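You operate a simulated robot arm through the tools that you are given. There is no shell and no other tool.

You run a simulated robot arm. Do the job below in one go: nothing can be reset, and whatever is moved stays where it is left.

## Task
Sand the crust off the grey tube offcut in the vice.
Fine: clamp it first; use the yellow block and put it back, then open the vice; fingers stay out of the jaws. What is to be rubbed or washed off counts as gone when no trace of it is left.

Only the result counts: the job must be done as asked and must still hold three seconds after the hand-in. Knocking over, shifting, dropping, spilling or breaking anything else fails it.

## Robot
A 6-joint arm with a two-finger gripper, fixed in place. Base frame: the origin is at the foot of the arm, x ahead of it, y to its left, z up. Readings come in m, degrees, newtons and seconds.
Its first joint turns from -166.0 to 166.0 degrees. Payload 2.54 kg.
The TCP is the grasp point between the finger pads, 0.03 m short of the fingertips. In the tool frame z runs along the fingers and y along their closing line. The gripper opens to 0.116 m. The gripper's body begins 0.095 m behind the TCP.
Orientation is that of the tool frame in the base frame, as [roll, pitch, yaw] about the fixed x, y, z axes, in that order (R = Rz(yaw) Ry(pitch) Rx(roll)). With the fingers straight down and closing along the base's y, the tool's x points along the base's -x, its y along +y and its z along -z.

## Interface
- The arm moves only by the tool play_rows. Its argument "rows" is one flat list of numbers, 7 for each row, row after row: the shift along the tool's x, y, z in units of 400 mm (1.0 is 400 mm), then the turn, a rotation vector about the tool's x, y, z in units of 120 degrees (1.0 is 120 degrees), then the closure, from 0 (fully open) to 1 (shut). In form: [dx, dy, dz, wx, wy, wz, jaw, dx, dy, dz, wx, wy, wz, jaw, ...]. A call has 1 to 20 rows; each row is the pose to reach, as a shift and turn from the pose commanded when the call began, along the tool's axes at that moment. A call with a number of a shift or a turn outside -1 to 1 is refused whole. Rows are played at 5 a second. More than 0.05 m and 8.6 degrees between two rows, or a gripper value outside its range, and nothing of the call is played. Where a pose cannot be reached the arm comes as near as it can. A force on the tool above 60 N (or 10 N above the force at the start of the call, whichever is more), or a blocked arm, ends the call early, and 0.2 s more pass. Each finger travels about 0.072 m/s and halts on what it meets, pressing with about 40 N; the grip force reading is that of the motor and also rises with nothing between the fingers. The clock runs only during rows and for 0.2 s after the last one: add rows that repeat a pose to give the fingers time. The reply holds the time, the measured pose of the TCP, the force on the tool along the base axes, the opening and the grip force, in the units named above and with some noise, with the torque about the TCP (base axes, N m) and any sound that the robot's microphone picked up, and new pictures: "views" is both (left out), scene, wrist or none.
- Cameras (640 x 400 px; columns grow to the right, rows downward): "scene" is fixed at [0.2336, 0.6612, 1.6656]; the picture's right is [-0.60, -0.80, 0.00], its down [-0.66, 0.50, -0.57] and it looks along [0.45, -0.34, -0.82] (base axes); focal length 373 px, centre (320, 200). "wrist" rides on the gripper at [0.069, -0.015, -0.122] in the tool frame; the picture's right is [0.22, 0.98, 0.00], its down [-0.83, 0.18, -0.53] and it looks along [-0.52, 0.11, 0.85] (tool axes); focal length 251 px, centre (320, 200). There is no depth. A picture from a camera that has moved, and an enlarged one, comes with that camera's place and axes in the base frame and with its lens. The place of the scene camera against the robot may be out by one fixed shift of up to 0.025 m in any direction.
- inspect(camera, box): a new picture of the part [left, top, right, bottom] of that camera's present view, enlarged. The clock stands still meanwhile.
- close_job(): hands the job in; it is judged then, once.

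Nothing tells you positions but the pictures and the camera data. Unless the task says otherwise, let go and move clear before handing in.

The tools are called after "Emit:" as a command line: name --argument value ..., lists and objects as JSON in quotes. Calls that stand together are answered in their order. play_rows: Moves the arm, as the interface text tells. Its arguments: {"type":"object","properties":{"rows":{"type":"array","items":{"type":"number"}},"views":{"type":"string","enum":["both","scene","wrist","none"]}},"required":["rows"]} The other tools are called the same way: inspect (camera, box) takes an enlarged picture of a part of a camera's view; close_job () hands the job in.

At the start:

```text
time: 0.0
position: [0.3924, 0.3544, 1.2487]
tool_rot: [179.9, 0.0, 180.0]
ft_force: [-0.1, 0.6, 0.4]
moment: [0.0, 0.01, -0.01]
finger_gap: 0.1162
gripper_force: 0.0
```

scene: 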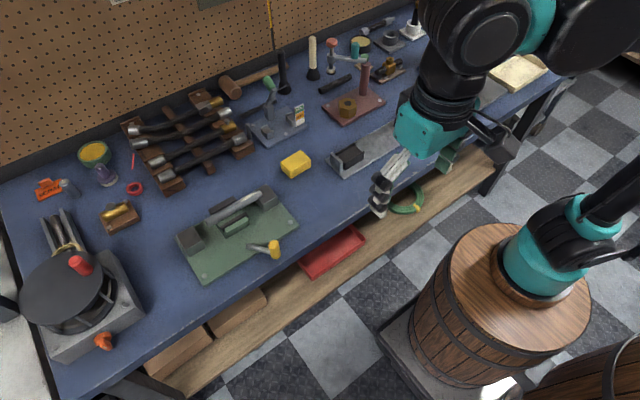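
wrist: 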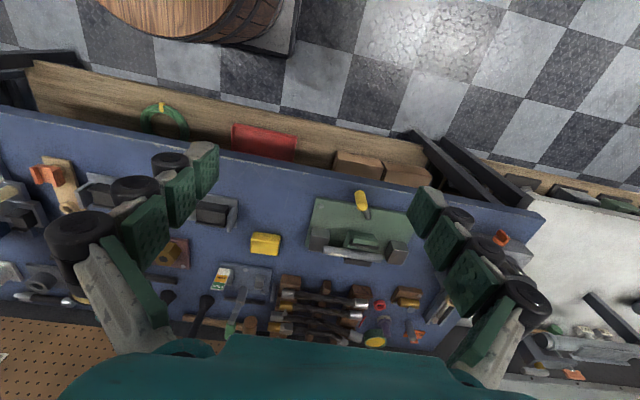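

I see a workbench with a yellow block, a green plate with something like a vice/clamp, and other tools. I'll look closer before moving anything.

Emit:
inspect --camera "scene" --box '[160, 170, 320, 290]'

Emit:
inspect --camera "scene" --box '[240, 60, 440, 190]'

Emit:
inspect --camera "scene" --box '[0, 80, 260, 360]'

Emit:
inspect --camera "wrist" --box '[180, 170, 440, 350]'

```text
3.33 times, centred on (240, 230) of scene
camera zoom: at [0.2336, 0.6612, 1.6656], right [-0.6, -0.8, 0.0], down [-0.66, 0.5, -0.57], along [0.45, -0.34, -0.82], focal length 1243 px, centre (587, 100)
```

zoom: 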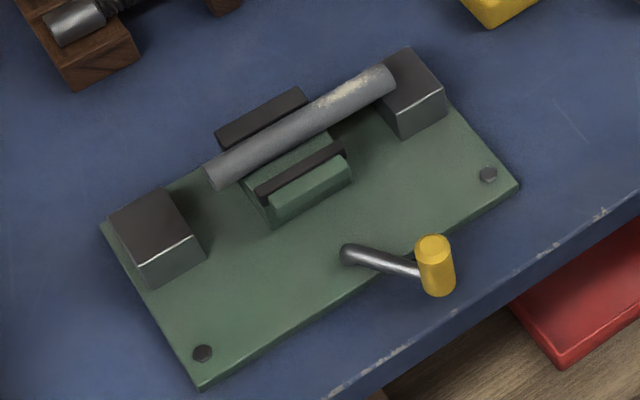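

```text
3.08 times, centred on (340, 125) of scene
camera zoom: at [0.2336, 0.6612, 1.6656], right [-0.6, -0.8, 0.0], down [-0.66, 0.5, -0.57], along [0.45, -0.34, -0.82], focal length 1147 px, centre (258, 431)
```

zoom: 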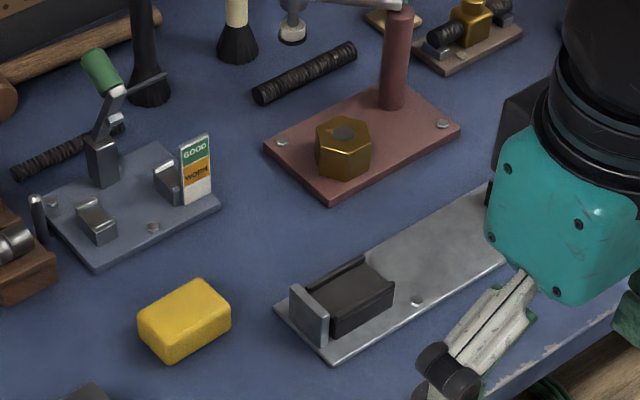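

```text
1.43 times, centred on (130, 220) of scene
camera zoom: at [0.2336, 0.6612, 1.6656], right [-0.6, -0.8, 0.0], down [-0.66, 0.5, -0.57], along [0.45, -0.34, -0.82], focal length 533 px, centre (591, 171)
```

zoom: 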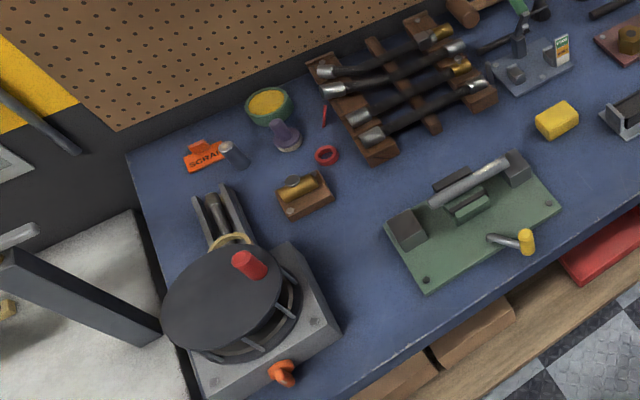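

```text
2.22 times, centred on (310, 260) of wrist
camera zoom: at [0.324, 0.3398, 1.3715], right [-0.22, 0.98, 0.0], down [0.83, 0.18, 0.53], along [0.52, 0.12, -0.85], focal length 559 px, centre (342, 67)
```

zoom: 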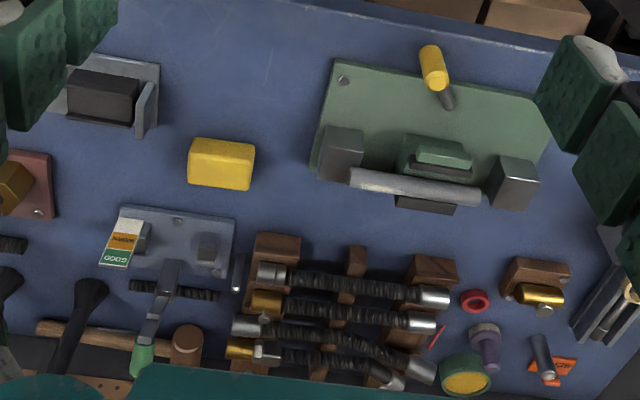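

The vice is the green plate near the front-left of the bench: tube on top about x 0.78, y 0.46–0.61, and a yellow-knobbed lever near (0.61, 0.50). The yellow block sits at about (0.83, 0.30), bench top about z 0.80. I'll move the arm above the vice to look closer.

Emit:
play_rows --rows '[-0.056, 0.052, 0.053, 0, 0, 0, 0, -0.113, 0.104, 0.106, 0, 0, 0, 0, -0.169, 0.156, 0.16, 0, 0, 0, 0, -0.226, 0.209, 0.213, 0, 0, 0, 0, -0.282, 0.261, 0.266, 0, 0, 0, 0, -0.339, 0.313, 0.319, 0, 0, 0, 0, -0.395, 0.365, 0.3725, 0, 0, 0, 0, -0.395, 0.365, 0.3725, 0, 0, 0, 0]'

```text
time: 1.8
position: [0.5515, 0.4999, 1.1009]
tool_rot: [179.9, 0.0, -179.9]
ft_force: [-0.3, 0.3, 0.3]
moment: [-0.01, 0.03, 0.02]
finger_gap: 0.1158
gripper_force: 0.2
camera wrist: at [0.4824, 0.4849, 1.2223], right [-0.22, 0.98, 0.0], down [0.83, 0.18, 0.53], along [0.52, 0.12, -0.85], focal length 251 px, centre (320, 200)
```

scene: 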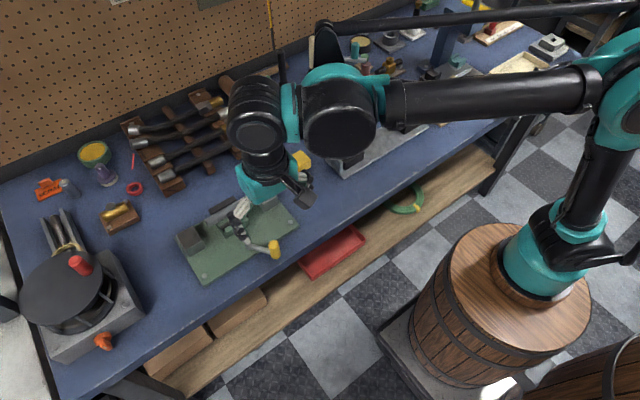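
wrist: 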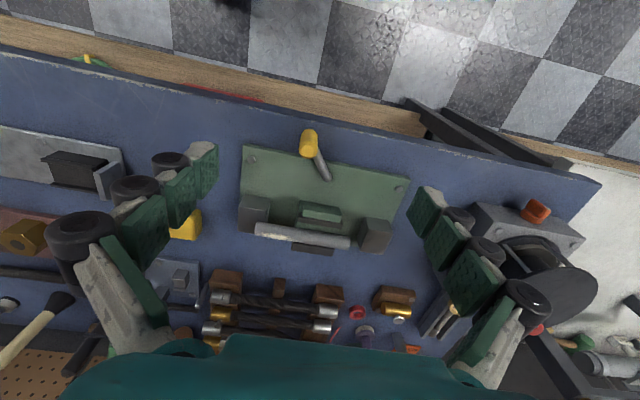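

Emit:
inspect --camera "wrist" --box '[220, 110, 430, 270]'

Emit:
inspect --camera "wrist" --box '[230, 180, 400, 270]'

```text
2.50 times, centred on (325, 190) of wrist
camera zoom: at [0.4824, 0.4849, 1.2223], right [-0.22, 0.98, 0.0], down [0.83, 0.18, 0.53], along [0.52, 0.12, -0.85], focal length 629 px, centre (308, 225)
```

zoom: 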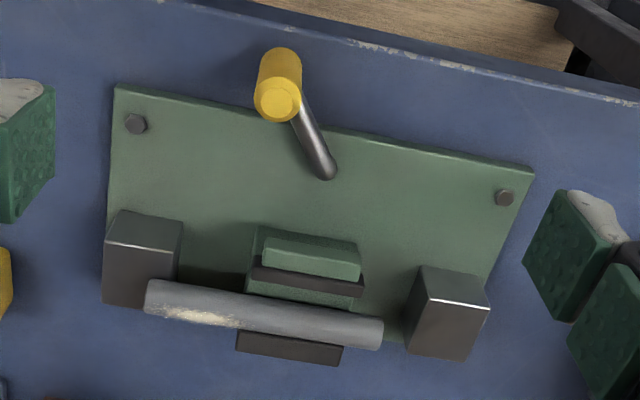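

```text
3.76 times, centred on (315, 225) of wrist
camera zoom: at [0.4824, 0.4849, 1.2223], right [-0.22, 0.98, 0.0], down [0.83, 0.18, 0.53], along [0.52, 0.12, -0.85], focal length 947 px, centre (339, 106)
```

zoom: 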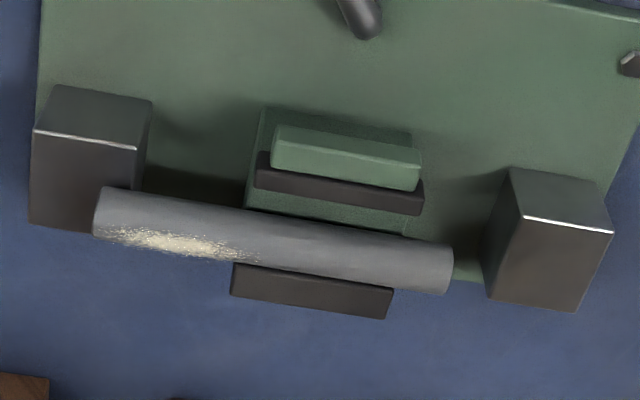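

The tube lies across the plate with the crust on top near its right (-y) end. Its two jaws sit mid-tube, and a lever with a vertical yellow knob is at the front. I'll swing the wrist 90° to see the vice from the side and get the heights.

Emit:
play_rows --rows '[-0.035, -0.021, 0.012, 0, 0, -0.068, 0, -0.07, -0.043, 0.023, 0, 0, -0.136, 0, -0.105, -0.064, 0.035, 0, 0, -0.204, 0, -0.14, -0.085, 0.046, 0, 0, -0.272, 0, -0.175, -0.107, 0.058, 0, 0, -0.34, 0, -0.21, -0.128, 0.07, 0, 0, -0.409, 0, -0.244, -0.15, 0.081, 0, 0, -0.477, 0, -0.279, -0.171, 0.093, 0, 0, -0.545, 0, -0.314, -0.192, 0.104, 0, 0, -0.614, 0, -0.349, -0.214, 0.116, 0, 0, -0.682, 0, -0.384, -0.235, 0.1275, 0, 0, -0.75, 0, -0.384, -0.235, 0.1275, 0, 0, -0.75, 0]'

```text
time: 4.4
position: [0.7049, 0.4071, 1.0496]
tool_rot: [-180.0, 0.1, -89.8]
ft_force: [-0.6, -0.1, 0.2]
moment: [-0.01, -0.05, 0.02]
finger_gap: 0.1162
gripper_force: 0.1
camera wrist: at [0.7205, 0.3385, 1.1718], right [-0.98, -0.22, 0.0], down [-0.18, 0.82, 0.54], along [-0.12, 0.52, -0.84], focal length 251 px, centre (320, 200)
```

scene: 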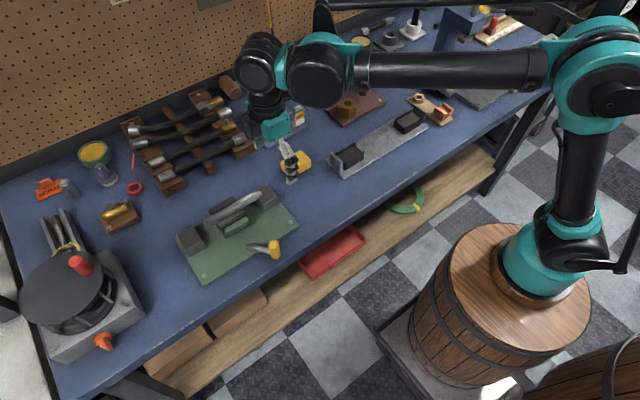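
wrist: 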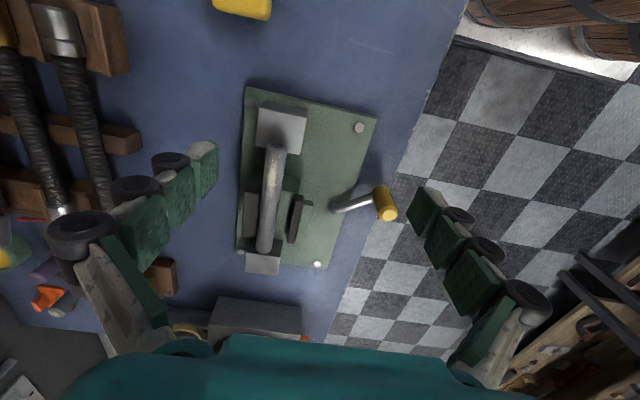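

Emit:
inspect --camera "wrist" --box '[220, 70, 420, 290]'

Emit:
inspect --camera "wrist" --box '[230, 130, 330, 210]'

Emit:
inspect --camera "wrist" --box '[310, 160, 410, 240]'

Emit:
inspect --camera "scene" --box '[170, 180, 310, 285]'

```text
1.82 times, centred on (320, 180) of wrist
camera zoom: at [0.7205, 0.3385, 1.1718], right [-0.98, -0.22, 0.0], down [-0.18, 0.82, 0.54], along [-0.12, 0.52, -0.84], focal length 457 px, centre (320, 236)
```

zoom: 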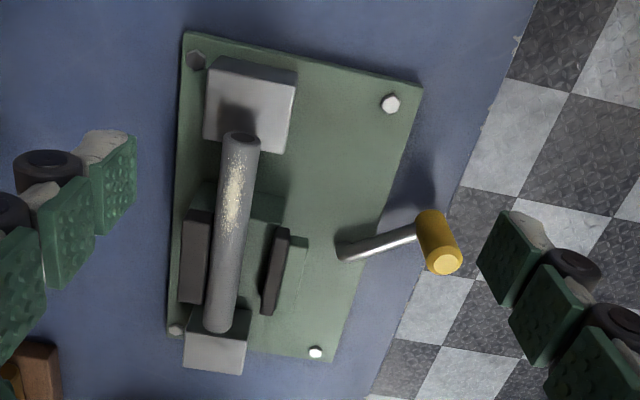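

```text
5.00 times, centred on (280, 170) of wrist
camera zoom: at [0.7205, 0.3385, 1.1718], right [-0.98, -0.22, 0.0], down [-0.18, 0.82, 0.54], along [-0.12, 0.52, -0.84], focal length 1257 px, centre (520, 350)
```

zoom: 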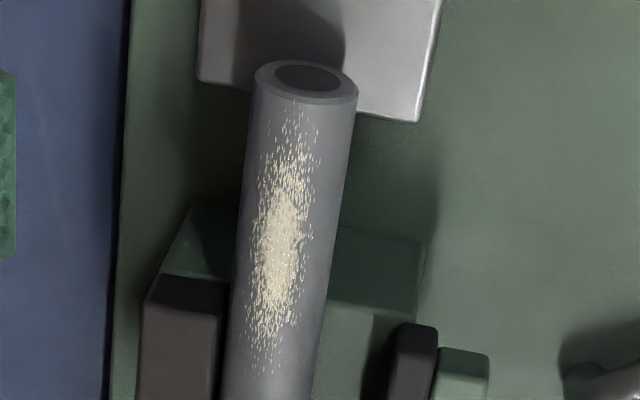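

```text
5.00 times, centred on (360, 200) of wrist
camera zoom: at [0.7205, 0.3385, 1.1718], right [-0.98, -0.22, 0.0], down [-0.18, 0.82, 0.54], along [-0.12, 0.52, -0.84], focal length 1257 px, centre (120, 200)
```

zoom: 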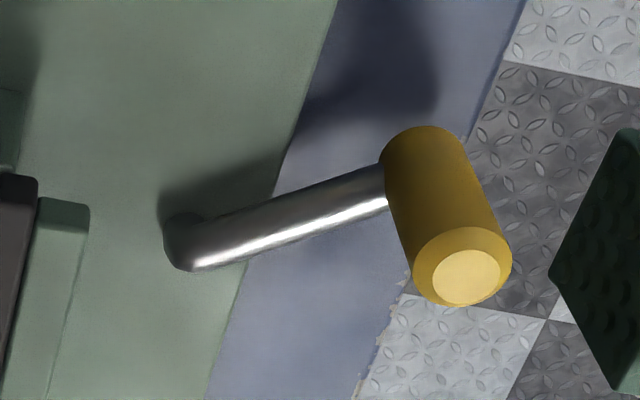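

```text
3.81 times, centred on (240, 232) of scene
camera zoom: at [0.2336, 0.6612, 1.6656], right [-0.6, -0.8, 0.0], down [-0.66, 0.5, -0.57], along [0.45, -0.34, -0.82], focal length 1420 px, centre (625, 76)
```

zoom: 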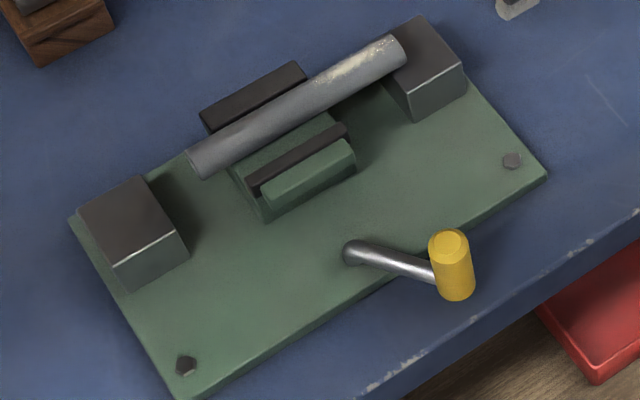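

Triangulating both wrist views: tube axis about x 0.7445, z 0.913, y 0.44–0.59, with the crust on top at y 0.443–0.509. The knob is at (0.599, 0.496), z 0.87–0.92, on a horizontal rod pivoting near (0.658, 0.535). The bench top is z ≈ 0.85. Next I'll turn back and look at the yellow block.

Emit:
play_rows --rows '[0.031, 0.002, 0.001, 0, 0, 0.068, 0, 0.061, 0.004, 0.003, 0, 0, 0.136, 0, 0.092, 0.005, 0.004, 0, 0, 0.204, 0, 0.123, 0.007, 0.005, 0, 0, 0.272, 0, 0.153, 0.009, 0.007, 0, 0, 0.34, 0, 0.184, 0.011, 0.008, 0, 0, 0.409, 0, 0.215, 0.013, 0.01, 0, 0, 0.477, 0, 0.245, 0.015, 0.011, 0, 0, 0.545, 0, 0.276, 0.016, 0.012, 0, 0, 0.614, 0, 0.307, 0.018, 0.014, 0, 0, 0.682, 0, 0.3375, 0.02, 0.015, 0, 0, 0.75, 0, 0.3375, 0.02, 0.015, 0, 0, 0.75, 0]'

Emit:
inspect --camera "wrist" --box '[240, 130, 400, 230]'

```text
time: 7.0
position: [0.6972, 0.2718, 1.0434]
tool_rot: [179.9, -0.1, 179.9]
ft_force: [-0.2, 0.4, -1.0]
moment: [-0.02, -0.02, 0.02]
finger_gap: 0.1158
gripper_force: 0.1
camera wrist: at [0.6279, 0.2571, 1.1663], right [-0.21, 0.98, 0.0], down [0.83, 0.18, 0.53], along [0.52, 0.12, -0.85], focal length 251 px, centre (320, 200)
```

scene: 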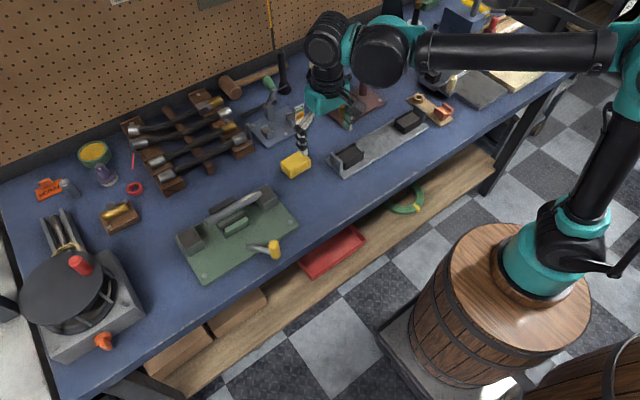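
wrist: 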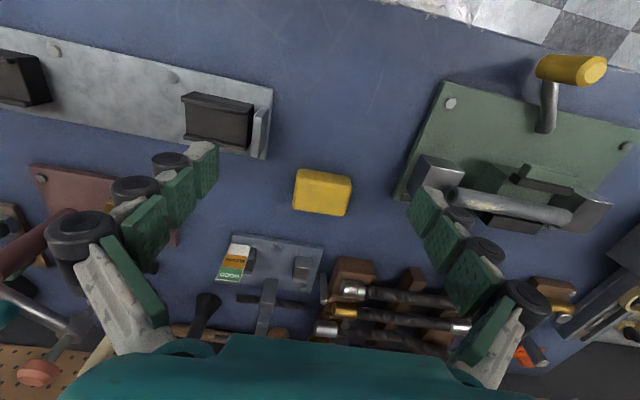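

```text
4.00 times, centred on (320, 180) of wrist
camera zoom: at [0.6279, 0.2571, 1.1663], right [-0.21, 0.98, 0.0], down [0.83, 0.18, 0.53], along [0.52, 0.12, -0.85], focal length 1006 px, centre (320, 280)
```

zoom: 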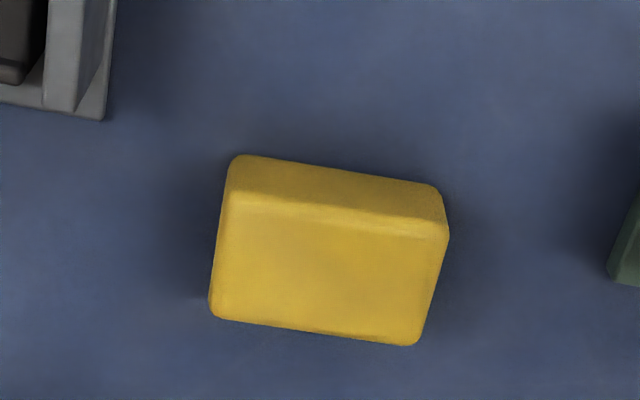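

The yellow block is about 0.046 × 0.072 × 0.03 m, centred near (0.80, 0.298), with its long side nearly along y. Next I'll hover over the lever knob to see how it is built before clamping.

Emit:
play_rows --rows '[0.041, 0.093, 0.022, 0, 0, 0, 0, 0.082, 0.187, 0.044, 0, 0, 0, 0, 0.1225, 0.28, 0.066, 0, 0, 0, 0, 0.163, 0.373, 0.088, 0, 0, 0, 0, 0.204, 0.467, 0.11, 0, 0, 0, 0, 0.245, 0.56, 0.1325, 0, 0, 0, 0, 0.245, 0.56, 0.1325, 0, 0, 0, 0]'

Emit:
inspect --camera "wrist" --box '[200, 120, 440, 270]'

Emit:
inspect --camera "wrist" --box '[240, 200, 440, 325]'

```text
time: 8.6
position: [0.5972, 0.4954, 0.9894]
tool_rot: [179.9, 0.0, 180.0]
ft_force: [0.6, 0.2, -0.6]
moment: [0.03, -0.01, 0.0]
finger_gap: 0.1161
gripper_force: 0.2
camera wrist: at [0.5283, 0.4817, 1.1125], right [-0.22, 0.98, 0.0], down [0.83, 0.18, 0.53], along [0.52, 0.12, -0.85], focal length 251 px, centre (320, 200)
```

scene: 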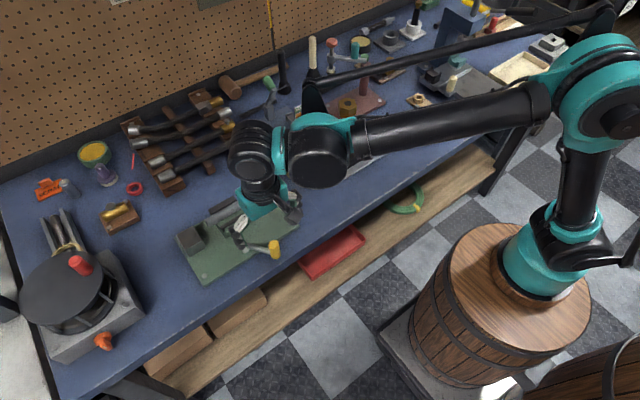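
wrist: 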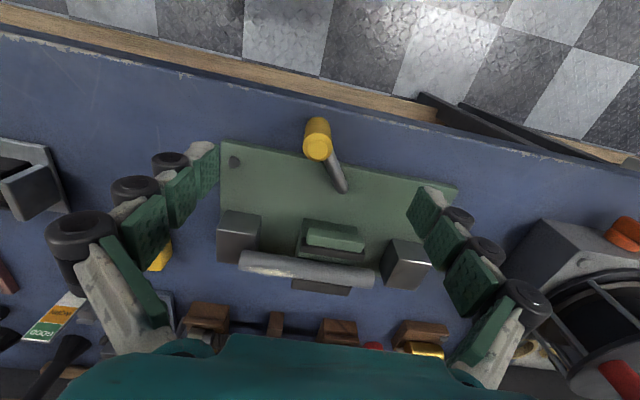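

```text
2.67 times, centred on (320, 195) of wrist
camera zoom: at [0.5283, 0.4817, 1.1125], right [-0.22, 0.98, 0.0], down [0.83, 0.18, 0.53], along [0.52, 0.12, -0.85], focal length 670 px, centre (320, 213)
```

zoom: 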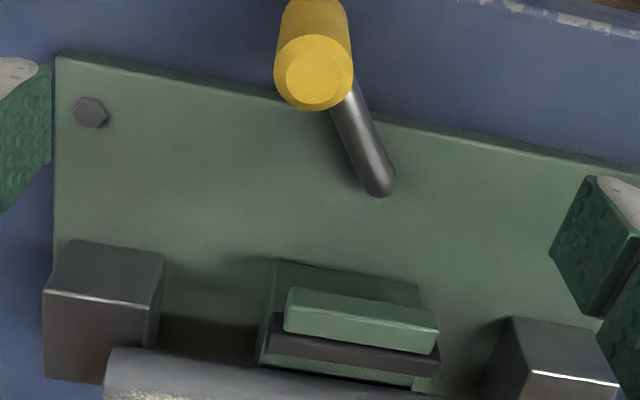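

```text
3.20 times, centred on (340, 262) of wrist
camera zoom: at [0.5283, 0.4817, 1.1125], right [-0.22, 0.98, 0.0], down [0.83, 0.18, 0.53], along [0.52, 0.12, -0.85], focal length 805 px, centre (256, 0)
```

zoom: 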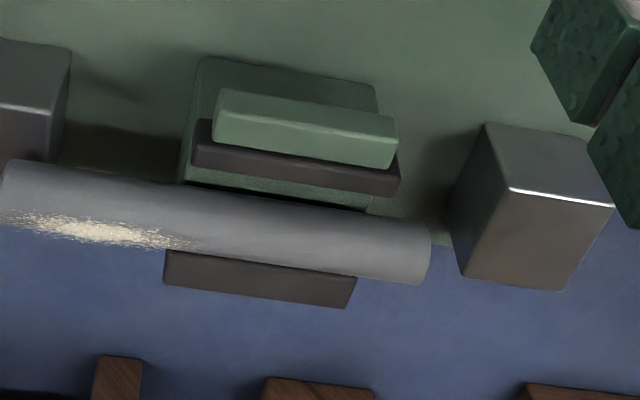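

The knob centre checks out at (0.5995, 0.4955). I'll turn the gripper so it closes across the lever arm, lower it around the knob with the fingertips just above the plate, and look before gripping.

Emit:
play_rows --rows '[-0.002, 0, 0.02, 0, 0, -0.07, 0, -0.005, 0, 0.04, 0, 0, -0.141, 0, -0.005, 0, 0.06, 0, 0, -0.211, 0, -0.005, 0, 0.08, 0, 0, -0.282, 0, -0.005, 0, 0.14, 0, 0, -0.282, 0, -0.005, 0, 0.18, 0, 0, -0.282, 0, -0.005, 0, 0.211, 0, 0, -0.282, 0, -0.005, 0, 0.211, 0, 0, -0.282, 0]'

```text
time: 10.4
position: [0.601, 0.4968, 0.9051]
tool_rot: [179.9, -0.1, -146.1]
ft_force: [-0.1, 0.0, 0.8]
moment: [0.01, -0.03, -0.02]
finger_gap: 0.116
gripper_force: 0.1
camera wrist: at [0.552, 0.4463, 1.0276], right [-0.72, 0.69, 0.0], down [0.58, 0.61, 0.53], along [0.37, 0.39, -0.85], focal length 251 px, centre (320, 200)
```

scene: 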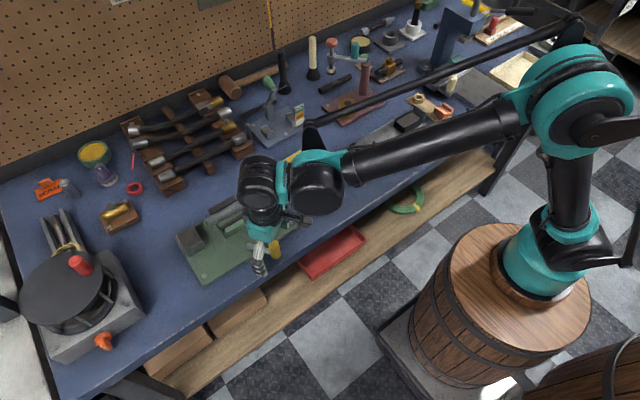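
wrist: 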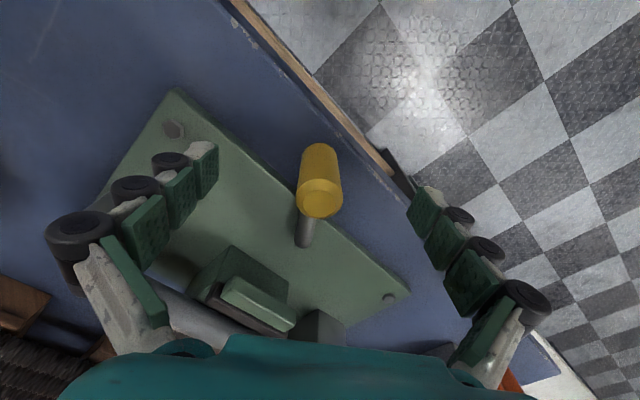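

The knob sits centred between the fingers. I'll close on it.

Emit:
play_rows --rows '[0, 0, 0, 0, 0, 0, 0.4, 0, 0, 0, 0, 0, 0, 0.8, 0, 0, 0, 0, 0, 0, 1, 0, 0, 0, 0, 0, 0, 1, 0, 0, 0, 0, 0, 0, 1, 0, 0, 0, 0, 0, 0, 1]'

```text
time: 11.8
position: [0.6001, 0.4975, 0.9057]
tool_rot: [179.9, 0.1, -146.1]
ft_force: [-0.6, 0.0, -0.4]
moment: [0.02, 0.04, -0.02]
finger_gap: 0.0231
gripper_force: 45.0
camera wrist: at [0.5519, 0.4462, 1.0277], right [-0.72, 0.69, 0.0], down [0.58, 0.61, 0.53], along [0.37, 0.39, -0.85], focal length 251 px, centre (320, 200)
```

scene: 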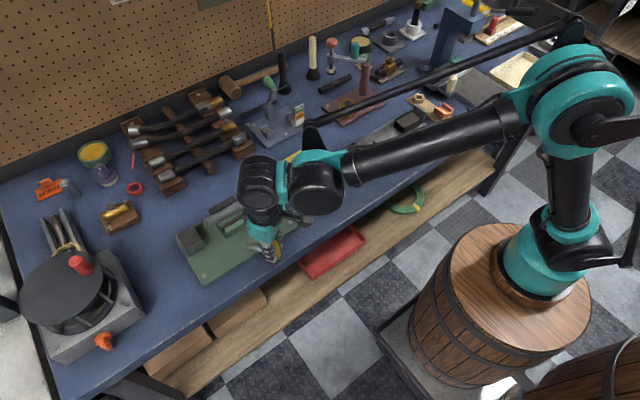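
wrist: 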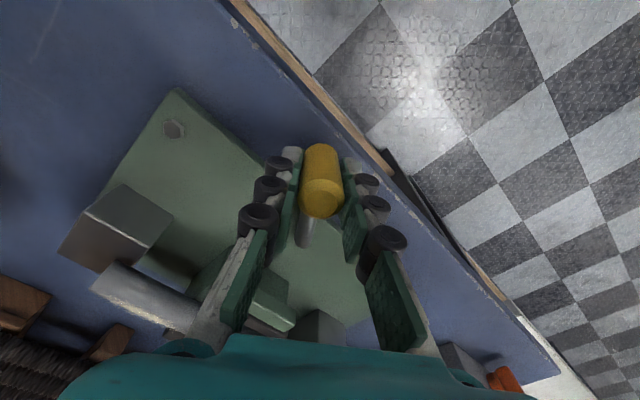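

I have a firm grip (gap 23 mm). I'll test the lever with a small swing, about 8° toward +y, and watch the force.

Emit:
play_rows --rows '[-0.0004, 0.012, 0, 0, 0, 0.0333, 1, -0.0017, 0.024, 0, 0, 0, 0.0667, 1, -0.0017, 0.024, 0, 0, 0, 0.0667, 1]'

```text
time: 12.6
position: [0.5971, 0.506, 0.905]
tool_rot: [179.9, 0.0, -154.3]
ft_force: [0.7, -5.2, -5.4]
moment: [-0.11, -0.13, -0.39]
finger_gap: 0.0237
gripper_force: 44.8
camera wrist: at [0.5404, 0.4618, 1.0278], right [-0.62, 0.79, 0.0], down [0.66, 0.52, 0.53], along [0.42, 0.33, -0.85], focal length 251 px, centre (320, 200)
```

scene: 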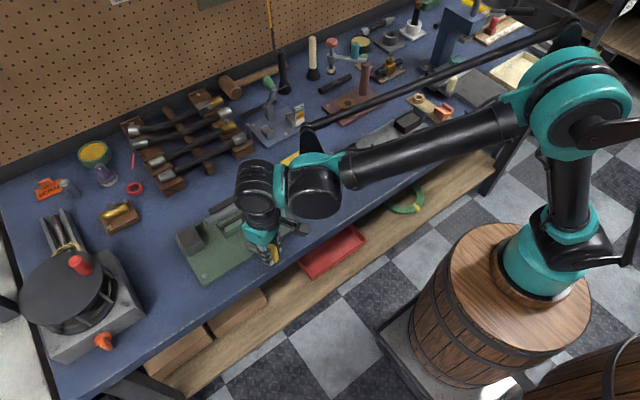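
wrist: 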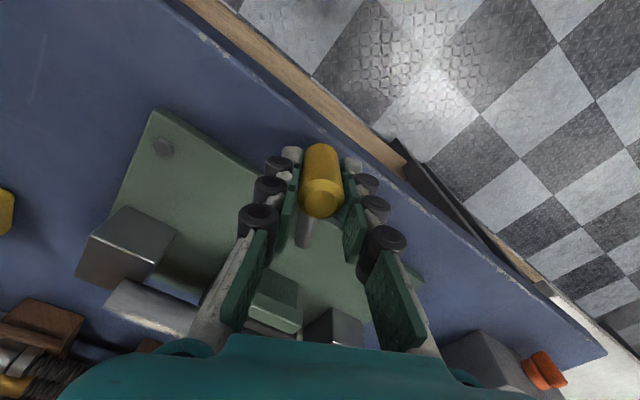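

The lever turns easily in this direction (about 5 N). I'll swing 24° further and compare the jaw position.

Emit:
play_rows --rows '[-0.0017, 0.024, 0, 0, 0, 0.0667, 1, -0.0067, 0.0475, 0, 0, 0, 0.1333, 1, -0.0149, 0.0702, 0, 0, 0, 0.2, 1, -0.0149, 0.0702, 0, 0, 0, 0.2, 1]'

Emit:
inspect --camera "scene" --box '[170, 180, 310, 285]'

Emit:
inspect --camera "wrist" --box '[80, 180, 400, 380]'

```text
time: 13.6
position: [0.5902, 0.5329, 0.9051]
tool_rot: [179.9, 0.1, -178.3]
ft_force: [-3.6, -6.2, -11.9]
moment: [-0.16, 0.14, -0.45]
finger_gap: 0.0233
gripper_force: 44.9
camera wrist: at [0.5205, 0.5157, 1.0278], right [-0.25, 0.97, 0.0], down [0.82, 0.21, 0.53], along [0.52, 0.13, -0.85], focal length 251 px, centre (320, 200)
```

scene: 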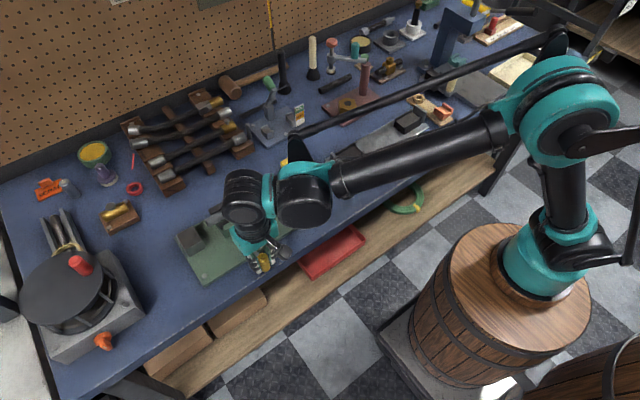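
wrist: 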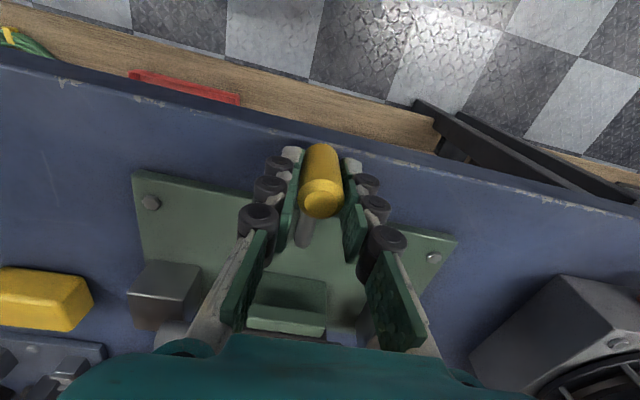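

```text
3.81 times, centred on (240, 232) of scene
camera zoom: at [0.2336, 0.6612, 1.6656], right [-0.6, -0.8, 0.0], down [-0.66, 0.5, -0.57], along [0.45, -0.34, -0.82], focal length 1420 px, centre (625, 76)
```

zoom: 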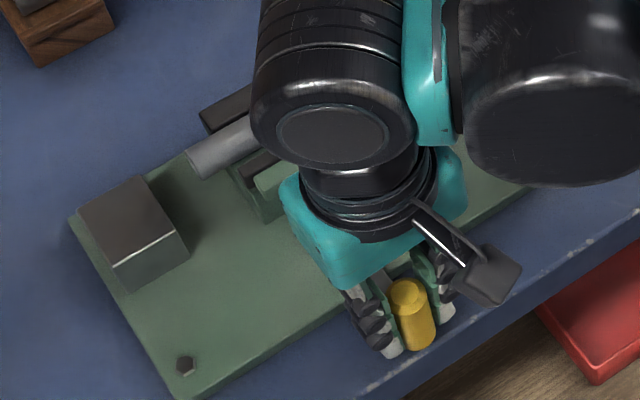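

```text
2.00 times, centred on (240, 280) of wrist
camera zoom: at [0.5205, 0.5157, 1.0278], right [-0.25, 0.97, 0.0], down [0.82, 0.21, 0.53], along [0.52, 0.13, -0.85], focal length 503 px, centre (480, 40)
```

zoom: 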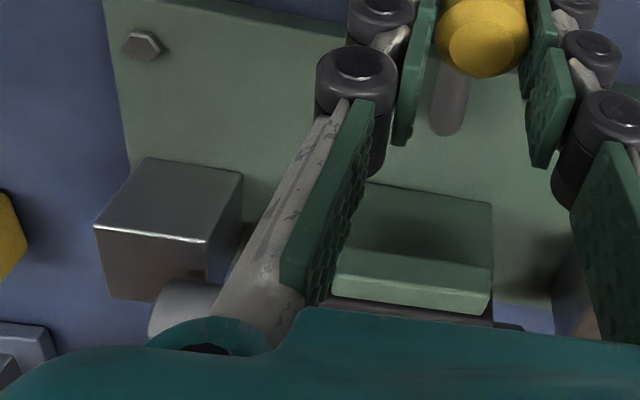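

The near jaw has moved toward the tube, so this is the closing direction. I'll keep swinging the lever.

Emit:
play_rows --rows '[-0.0017, 0.024, 0, 0, 0, 0.0667, 1, -0.0067, 0.0475, 0, 0, 0, 0.1333, 1, -0.0149, 0.0702, 0, 0, 0, 0.2, 1, -0.0149, 0.0702, 0, 0, 0, 0.2, 1]'

Emit:
inspect --camera "scene" --box '[170, 180, 310, 285]'

```text
time: 14.6
position: [0.5943, 0.5612, 0.9054]
tool_rot: [180.0, -0.2, 157.8]
ft_force: [-9.7, -7.0, -15.4]
moment: [-0.19, 0.38, -0.69]
finger_gap: 0.0235
gripper_force: 45.2
camera wrist: at [0.5245, 0.5739, 1.0279], right [0.17, 0.99, 0.0], down [0.83, -0.14, 0.53], along [0.53, -0.09, -0.85], focal length 251 px, centre (320, 200)
```

scene: 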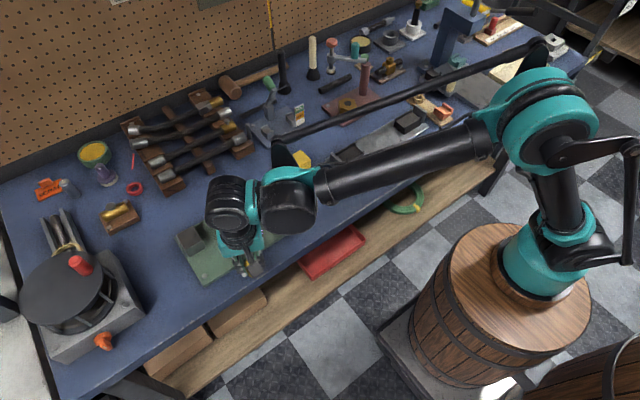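
wrist: 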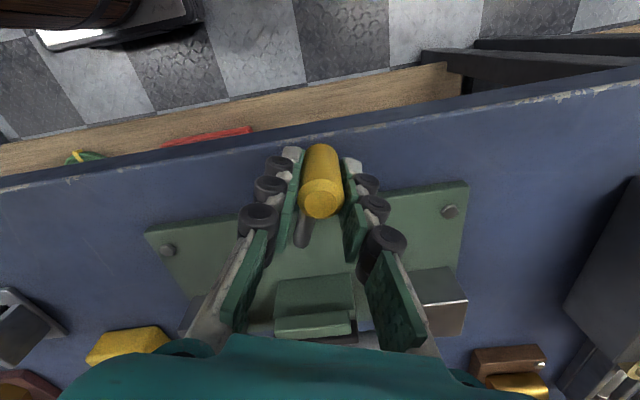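

```text
3.81 times, centred on (240, 232) of scene
camera zoom: at [0.2336, 0.6612, 1.6656], right [-0.6, -0.8, 0.0], down [-0.66, 0.5, -0.57], along [0.45, -0.34, -0.82], focal length 1420 px, centre (625, 76)
```

zoom: 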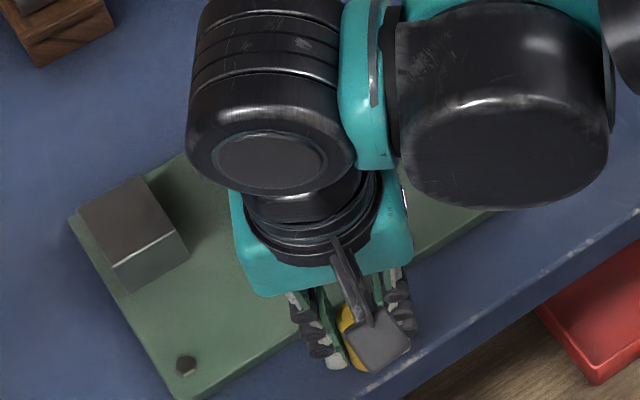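

The resisting force is slowly rising (about 10 N) and the jaw is nearing the tube. I'll continue another 24°.

Emit:
play_rows --rows '[-0.0009, 0.0127, 0, 0, 0, 0.0333, 1, -0.0018, 0.0254, 0, 0, 0, 0.0667, 1, -0.0045, 0.038, 0, 0, 0, 0.1, 1, -0.0071, 0.0503, 0, 0, 0, 0.1333, 1, -0.0115, 0.0623, 0, 0, 0, 0.1667, 1, -0.0158, 0.0742, 0, 0, 0, 0.2, 1, -0.0158, 0.0742, 0, 0, 0, 0.2, 1]'

Emit:
inspect --camera "wrist" --box '[150, 160, 480, 360]'

```text
time: 15.7
position: [0.6034, 0.5732, 0.9053]
tool_rot: [-179.4, -0.1, 141.4]
ft_force: [-11.0, -17.9, -7.7]
moment: [-0.27, 0.43, -0.26]
finger_gap: 0.0233
gripper_force: 44.4
stopped in row 5: the force on the tool passed its limit at 70 N (the readings are from after the stop); the commanded pose is now the measured one
camera wrist: at [0.5394, 0.6069, 1.028], right [0.44, 0.9, -0.01], down [0.76, -0.37, 0.53], along [0.47, -0.24, -0.85], focal length 251 px, centre (320, 200)
```

scene: 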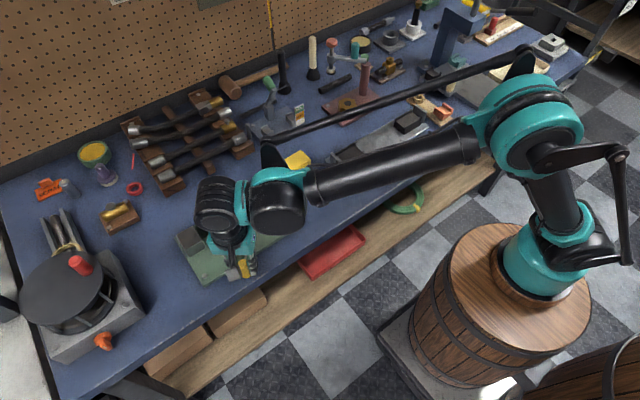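
wrist: 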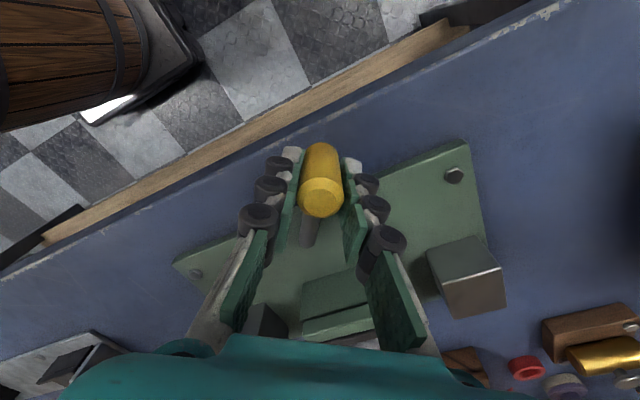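

```text
1.94 times, centred on (315, 260) of wrist
camera zoom: at [0.5394, 0.6069, 1.028], right [0.44, 0.9, -0.01], down [0.76, -0.37, 0.53], along [0.47, -0.24, -0.85], focal length 488 px, centre (330, 84)
```

zoom: 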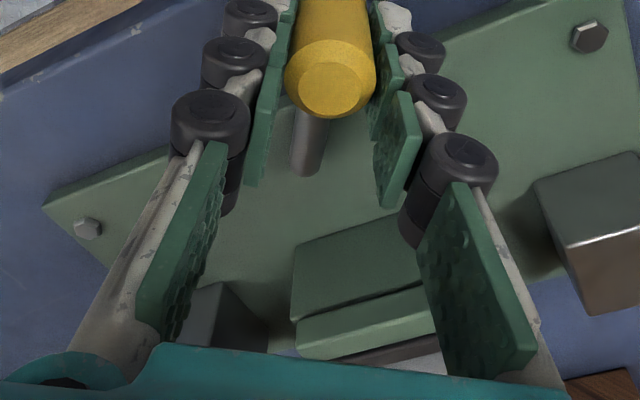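

The force limit tripped after about 72° of swing, so the jaw may have met the tube. I'll look closely at the jaw contact before pushing any more.

Emit:
inspect --camera "wrist" --box '[250, 270, 420, 360]'

Emit:
inspect --camera "scene" --box '[170, 170, 320, 290]'

```text
3.76 times, centred on (335, 315) of wrist
camera zoom: at [0.5394, 0.6069, 1.028], right [0.44, 0.9, -0.01], down [0.76, -0.37, 0.53], along [0.47, -0.24, -0.85], focal length 947 px, centre (264, -233)
```

zoom: 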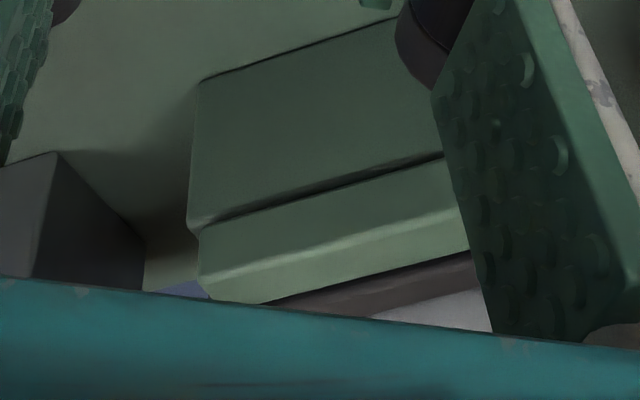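

```text
3.33 times, centred on (245, 230) of scene
camera zoom: at [0.2336, 0.6612, 1.6656], right [-0.6, -0.8, 0.0], down [-0.66, 0.5, -0.57], along [0.45, -0.34, -0.82], focal length 1243 px, centre (570, 100)
```

zoom: 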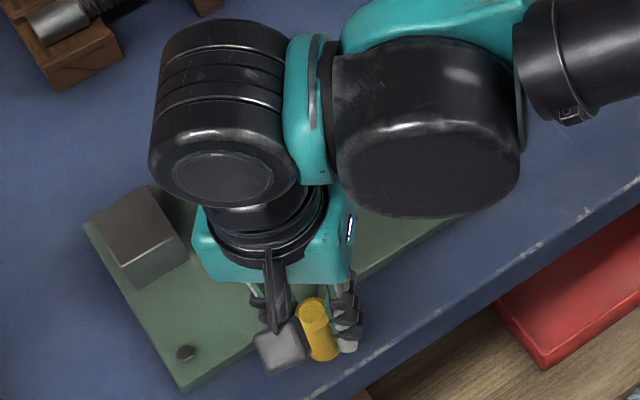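

In the close-up the dark pad appears to sit right against the tube. I'll let go of the knob, rise, and check whether the clamp holds on its own.

Emit:
play_rows --rows '[0, 0, 0, 0, 0, 0, 0.7, 0, 0, 0, 0, 0, 0, 0.5, 0, 0, 0, 0, 0, 0, 0.4, 0, 0, 0, 0, 0, 0, 0.4, 0, 0, -0.06, 0, 0, 0, 0.4, 0, 0, -0.12, 0, 0, 0, 0.4, 0, 0, -0.2, 0, 0, 0, 0.4, 0, 0, -0.3, 0, 0, 0, 0.4, 0, 0, -0.3, 0, 0, 0, 0.4]'

Emit:
inspect --camera "wrist" --box '[200, 130, 440, 290]'

```text
time: 17.7
position: [0.6053, 0.5759, 1.0234]
tool_rot: [-179.6, 0.0, 141.4]
ft_force: [0.7, 0.4, -0.5]
moment: [0.0, 0.05, 0.05]
finger_gap: 0.0699
gripper_force: 0.0
camera wrist: at [0.5421, 0.6099, 1.1463], right [0.44, 0.9, -0.01], down [0.76, -0.37, 0.53], along [0.48, -0.24, -0.85], focal length 251 px, centre (320, 200)
```

scene: 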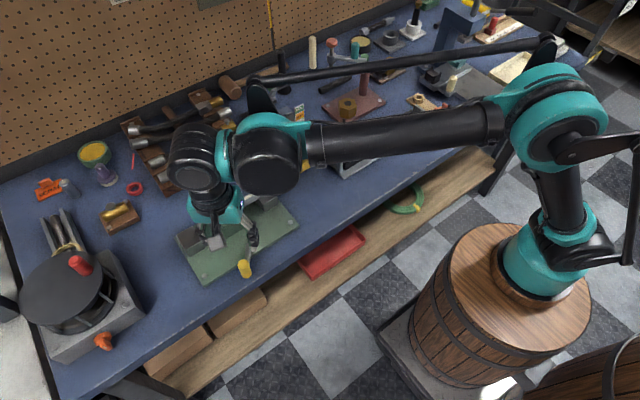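
wrist: 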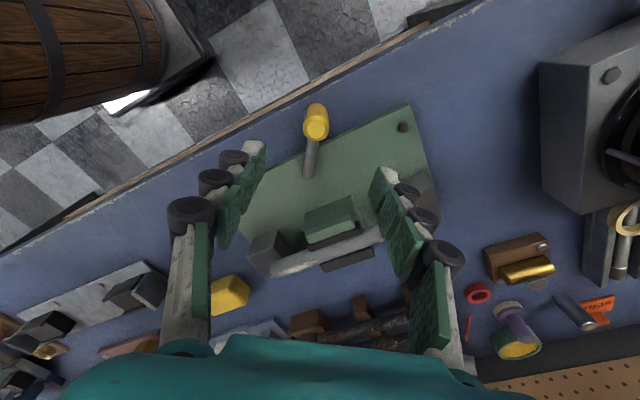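

```text
2.50 times, centred on (320, 210) of wrist
camera zoom: at [0.5421, 0.6099, 1.1463], right [0.44, 0.9, -0.01], down [0.76, -0.37, 0.53], along [0.48, -0.24, -0.85], focal length 629 px, centre (320, 175)
```

zoom: 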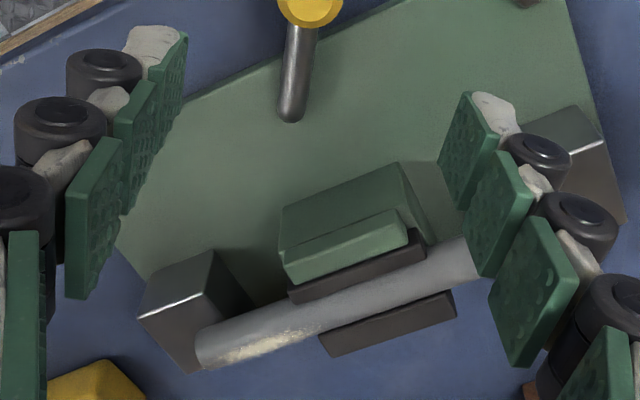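

The lever stayed at about 143° and the pad looks to be against the tube. I'll place the camera straight above the jaw line to check for a gap.

Emit:
play_rows --rows '[-0.087, 0.049, -0.0035, 0, 0, -0.0643, 0.3, -0.173, 0.099, -0.007, 0, 0, -0.1287, 0.2, -0.26, 0.148, -0.0105, 0, 0, -0.193, 0.1, -0.346, 0.197, -0.014, 0, 0, -0.2574, 0, -0.433, 0.2467, -0.0175, 0, 0, -0.3217, 0, -0.433, 0.2467, -0.0175, 0, 0, -0.3217, 0]'

Emit:
inspect --camera "wrist" --box '[210, 0, 430, 130]'

Emit:
inspect --camera "wrist" --box '[270, 10, 370, 80]'

```text
time: 19.1
position: [0.8012, 0.5459, 1.0305]
tool_rot: [-179.8, -0.3, -179.9]
ft_force: [1.2, -0.1, -1.3]
moment: [-0.01, 0.01, -0.01]
finger_gap: 0.1156
gripper_force: 0.1
camera wrist: at [0.7314, 0.5324, 1.1533], right [-0.22, 0.98, 0.0], down [0.83, 0.19, 0.53], along [0.52, 0.11, -0.85], focal length 251 px, centre (320, 200)
```

scene: 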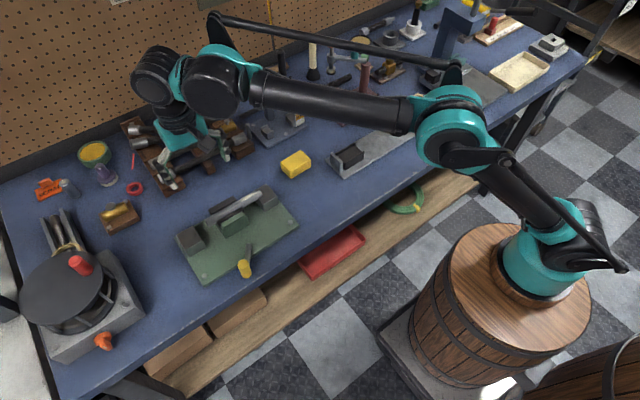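
wrist: 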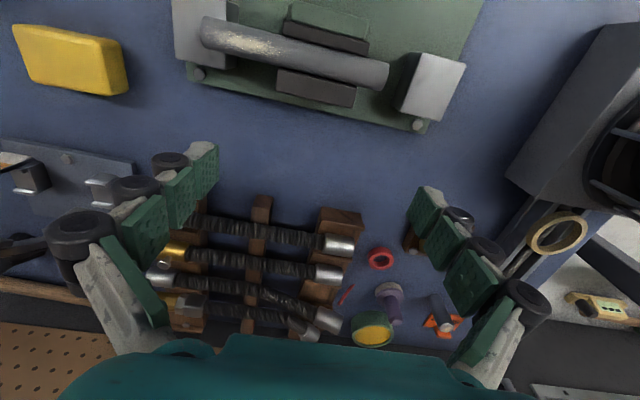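

```text
2.91 times, centred on (320, 65) of wrist
camera zoom: at [0.7314, 0.5324, 1.1533], right [-0.22, 0.98, 0.0], down [0.83, 0.19, 0.53], along [0.52, 0.11, -0.85], focal length 731 px, centre (320, 593)
```

zoom: 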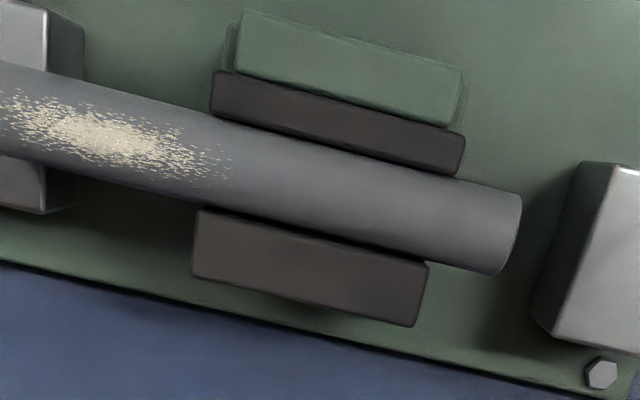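

```text
5.71 times, centred on (320, 45) of wrist
camera zoom: at [0.7314, 0.5324, 1.1533], right [-0.22, 0.98, 0.0], down [0.83, 0.19, 0.53], along [0.52, 0.11, -0.85], focal length 1437 px, centre (320, 1086)
```

zoom: 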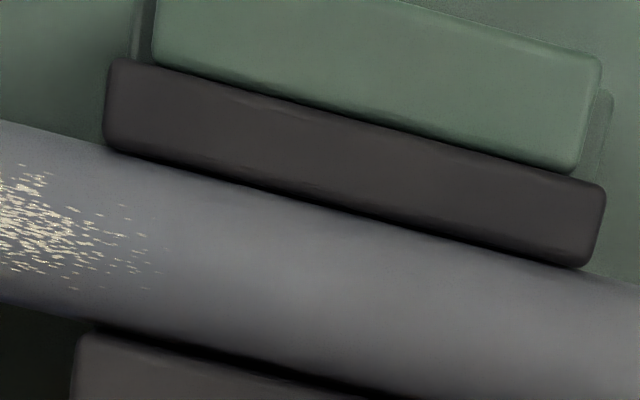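

From above, both pads are tight against the tube with no gap, so it is clamped. Now I'll go over the yellow block, turned so the fingers will close across its short side.

Emit:
play_rows --rows '[0, -0.056, 0.011, 0, 0, -0.07, 0, 0, -0.113, 0.023, 0, 0, -0.14, 0, 0.001, -0.169, 0.034, 0, 0, -0.21, 0, 0.001, -0.225, 0.045, 0, 0, -0.28, 0, 0.001, -0.282, 0.057, 0, 0, -0.35, 0, 0.001, -0.338, 0.068, 0, 0, -0.42, 0, 0.001, -0.395, 0.08, 0, 0, -0.49, 0, 0.001, -0.451, 0.091, 0, 0, -0.56, 0, 0.002, -0.507, 0.102, 0, 0, -0.63, 0, 0.002, -0.564, 0.114, 0, 0, -0.7, 0, 0.002, -0.62, 0.125, 0, 0, -0.771, 0, 0.002, -0.62, 0.125, 0, 0, -0.771, 0]'

Emit:
inspect --camera "wrist" --box '[200, 100, 440, 250]'

```text
time: 21.7
position: [0.7999, 0.2977, 0.9836]
tool_rot: [179.6, -0.4, -87.3]
ft_force: [0.6, 0.1, -0.3]
moment: [0.02, -0.01, -0.01]
finger_gap: 0.1163
gripper_force: 0.1
camera wrist: at [0.8189, 0.2305, 1.1065], right [-0.97, -0.26, 0.01], down [-0.22, 0.82, 0.53], along [-0.14, 0.51, -0.85], focal length 251 px, centre (320, 200)
```

scene: 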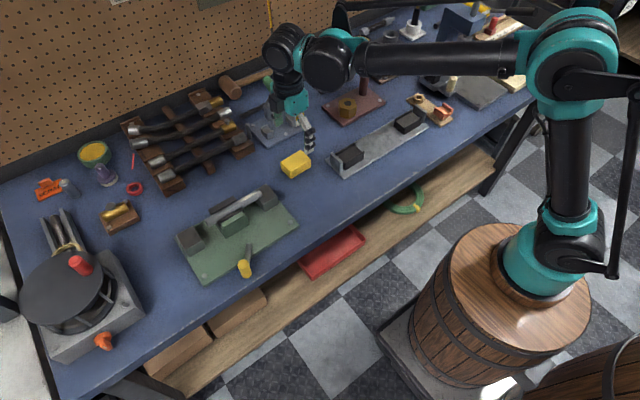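
wrist: 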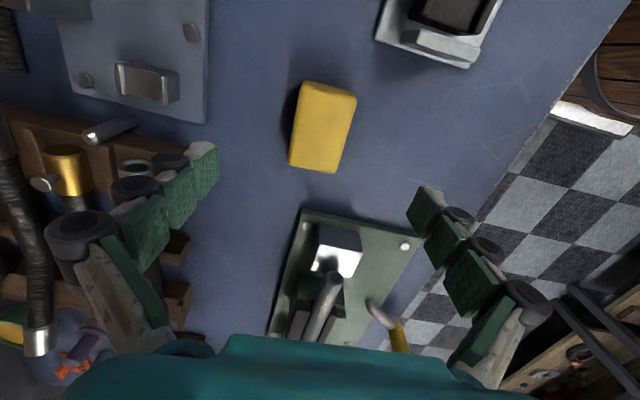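

```text
2.67 times, centred on (320, 175) of wrist
camera zoom: at [0.8189, 0.2305, 1.1065], right [-0.97, -0.26, 0.01], down [-0.22, 0.82, 0.53], along [-0.14, 0.51, -0.85], focal length 670 px, centre (320, 267)
```

zoom: 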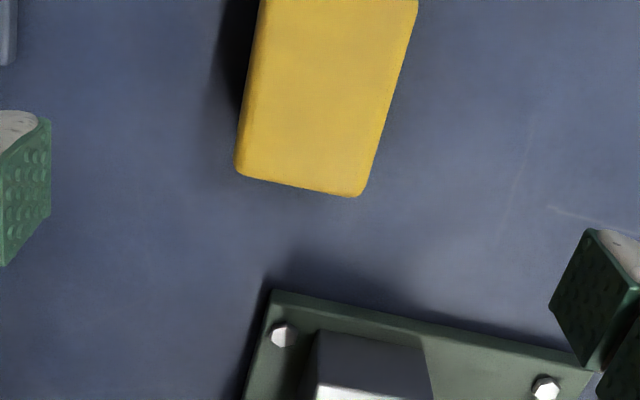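

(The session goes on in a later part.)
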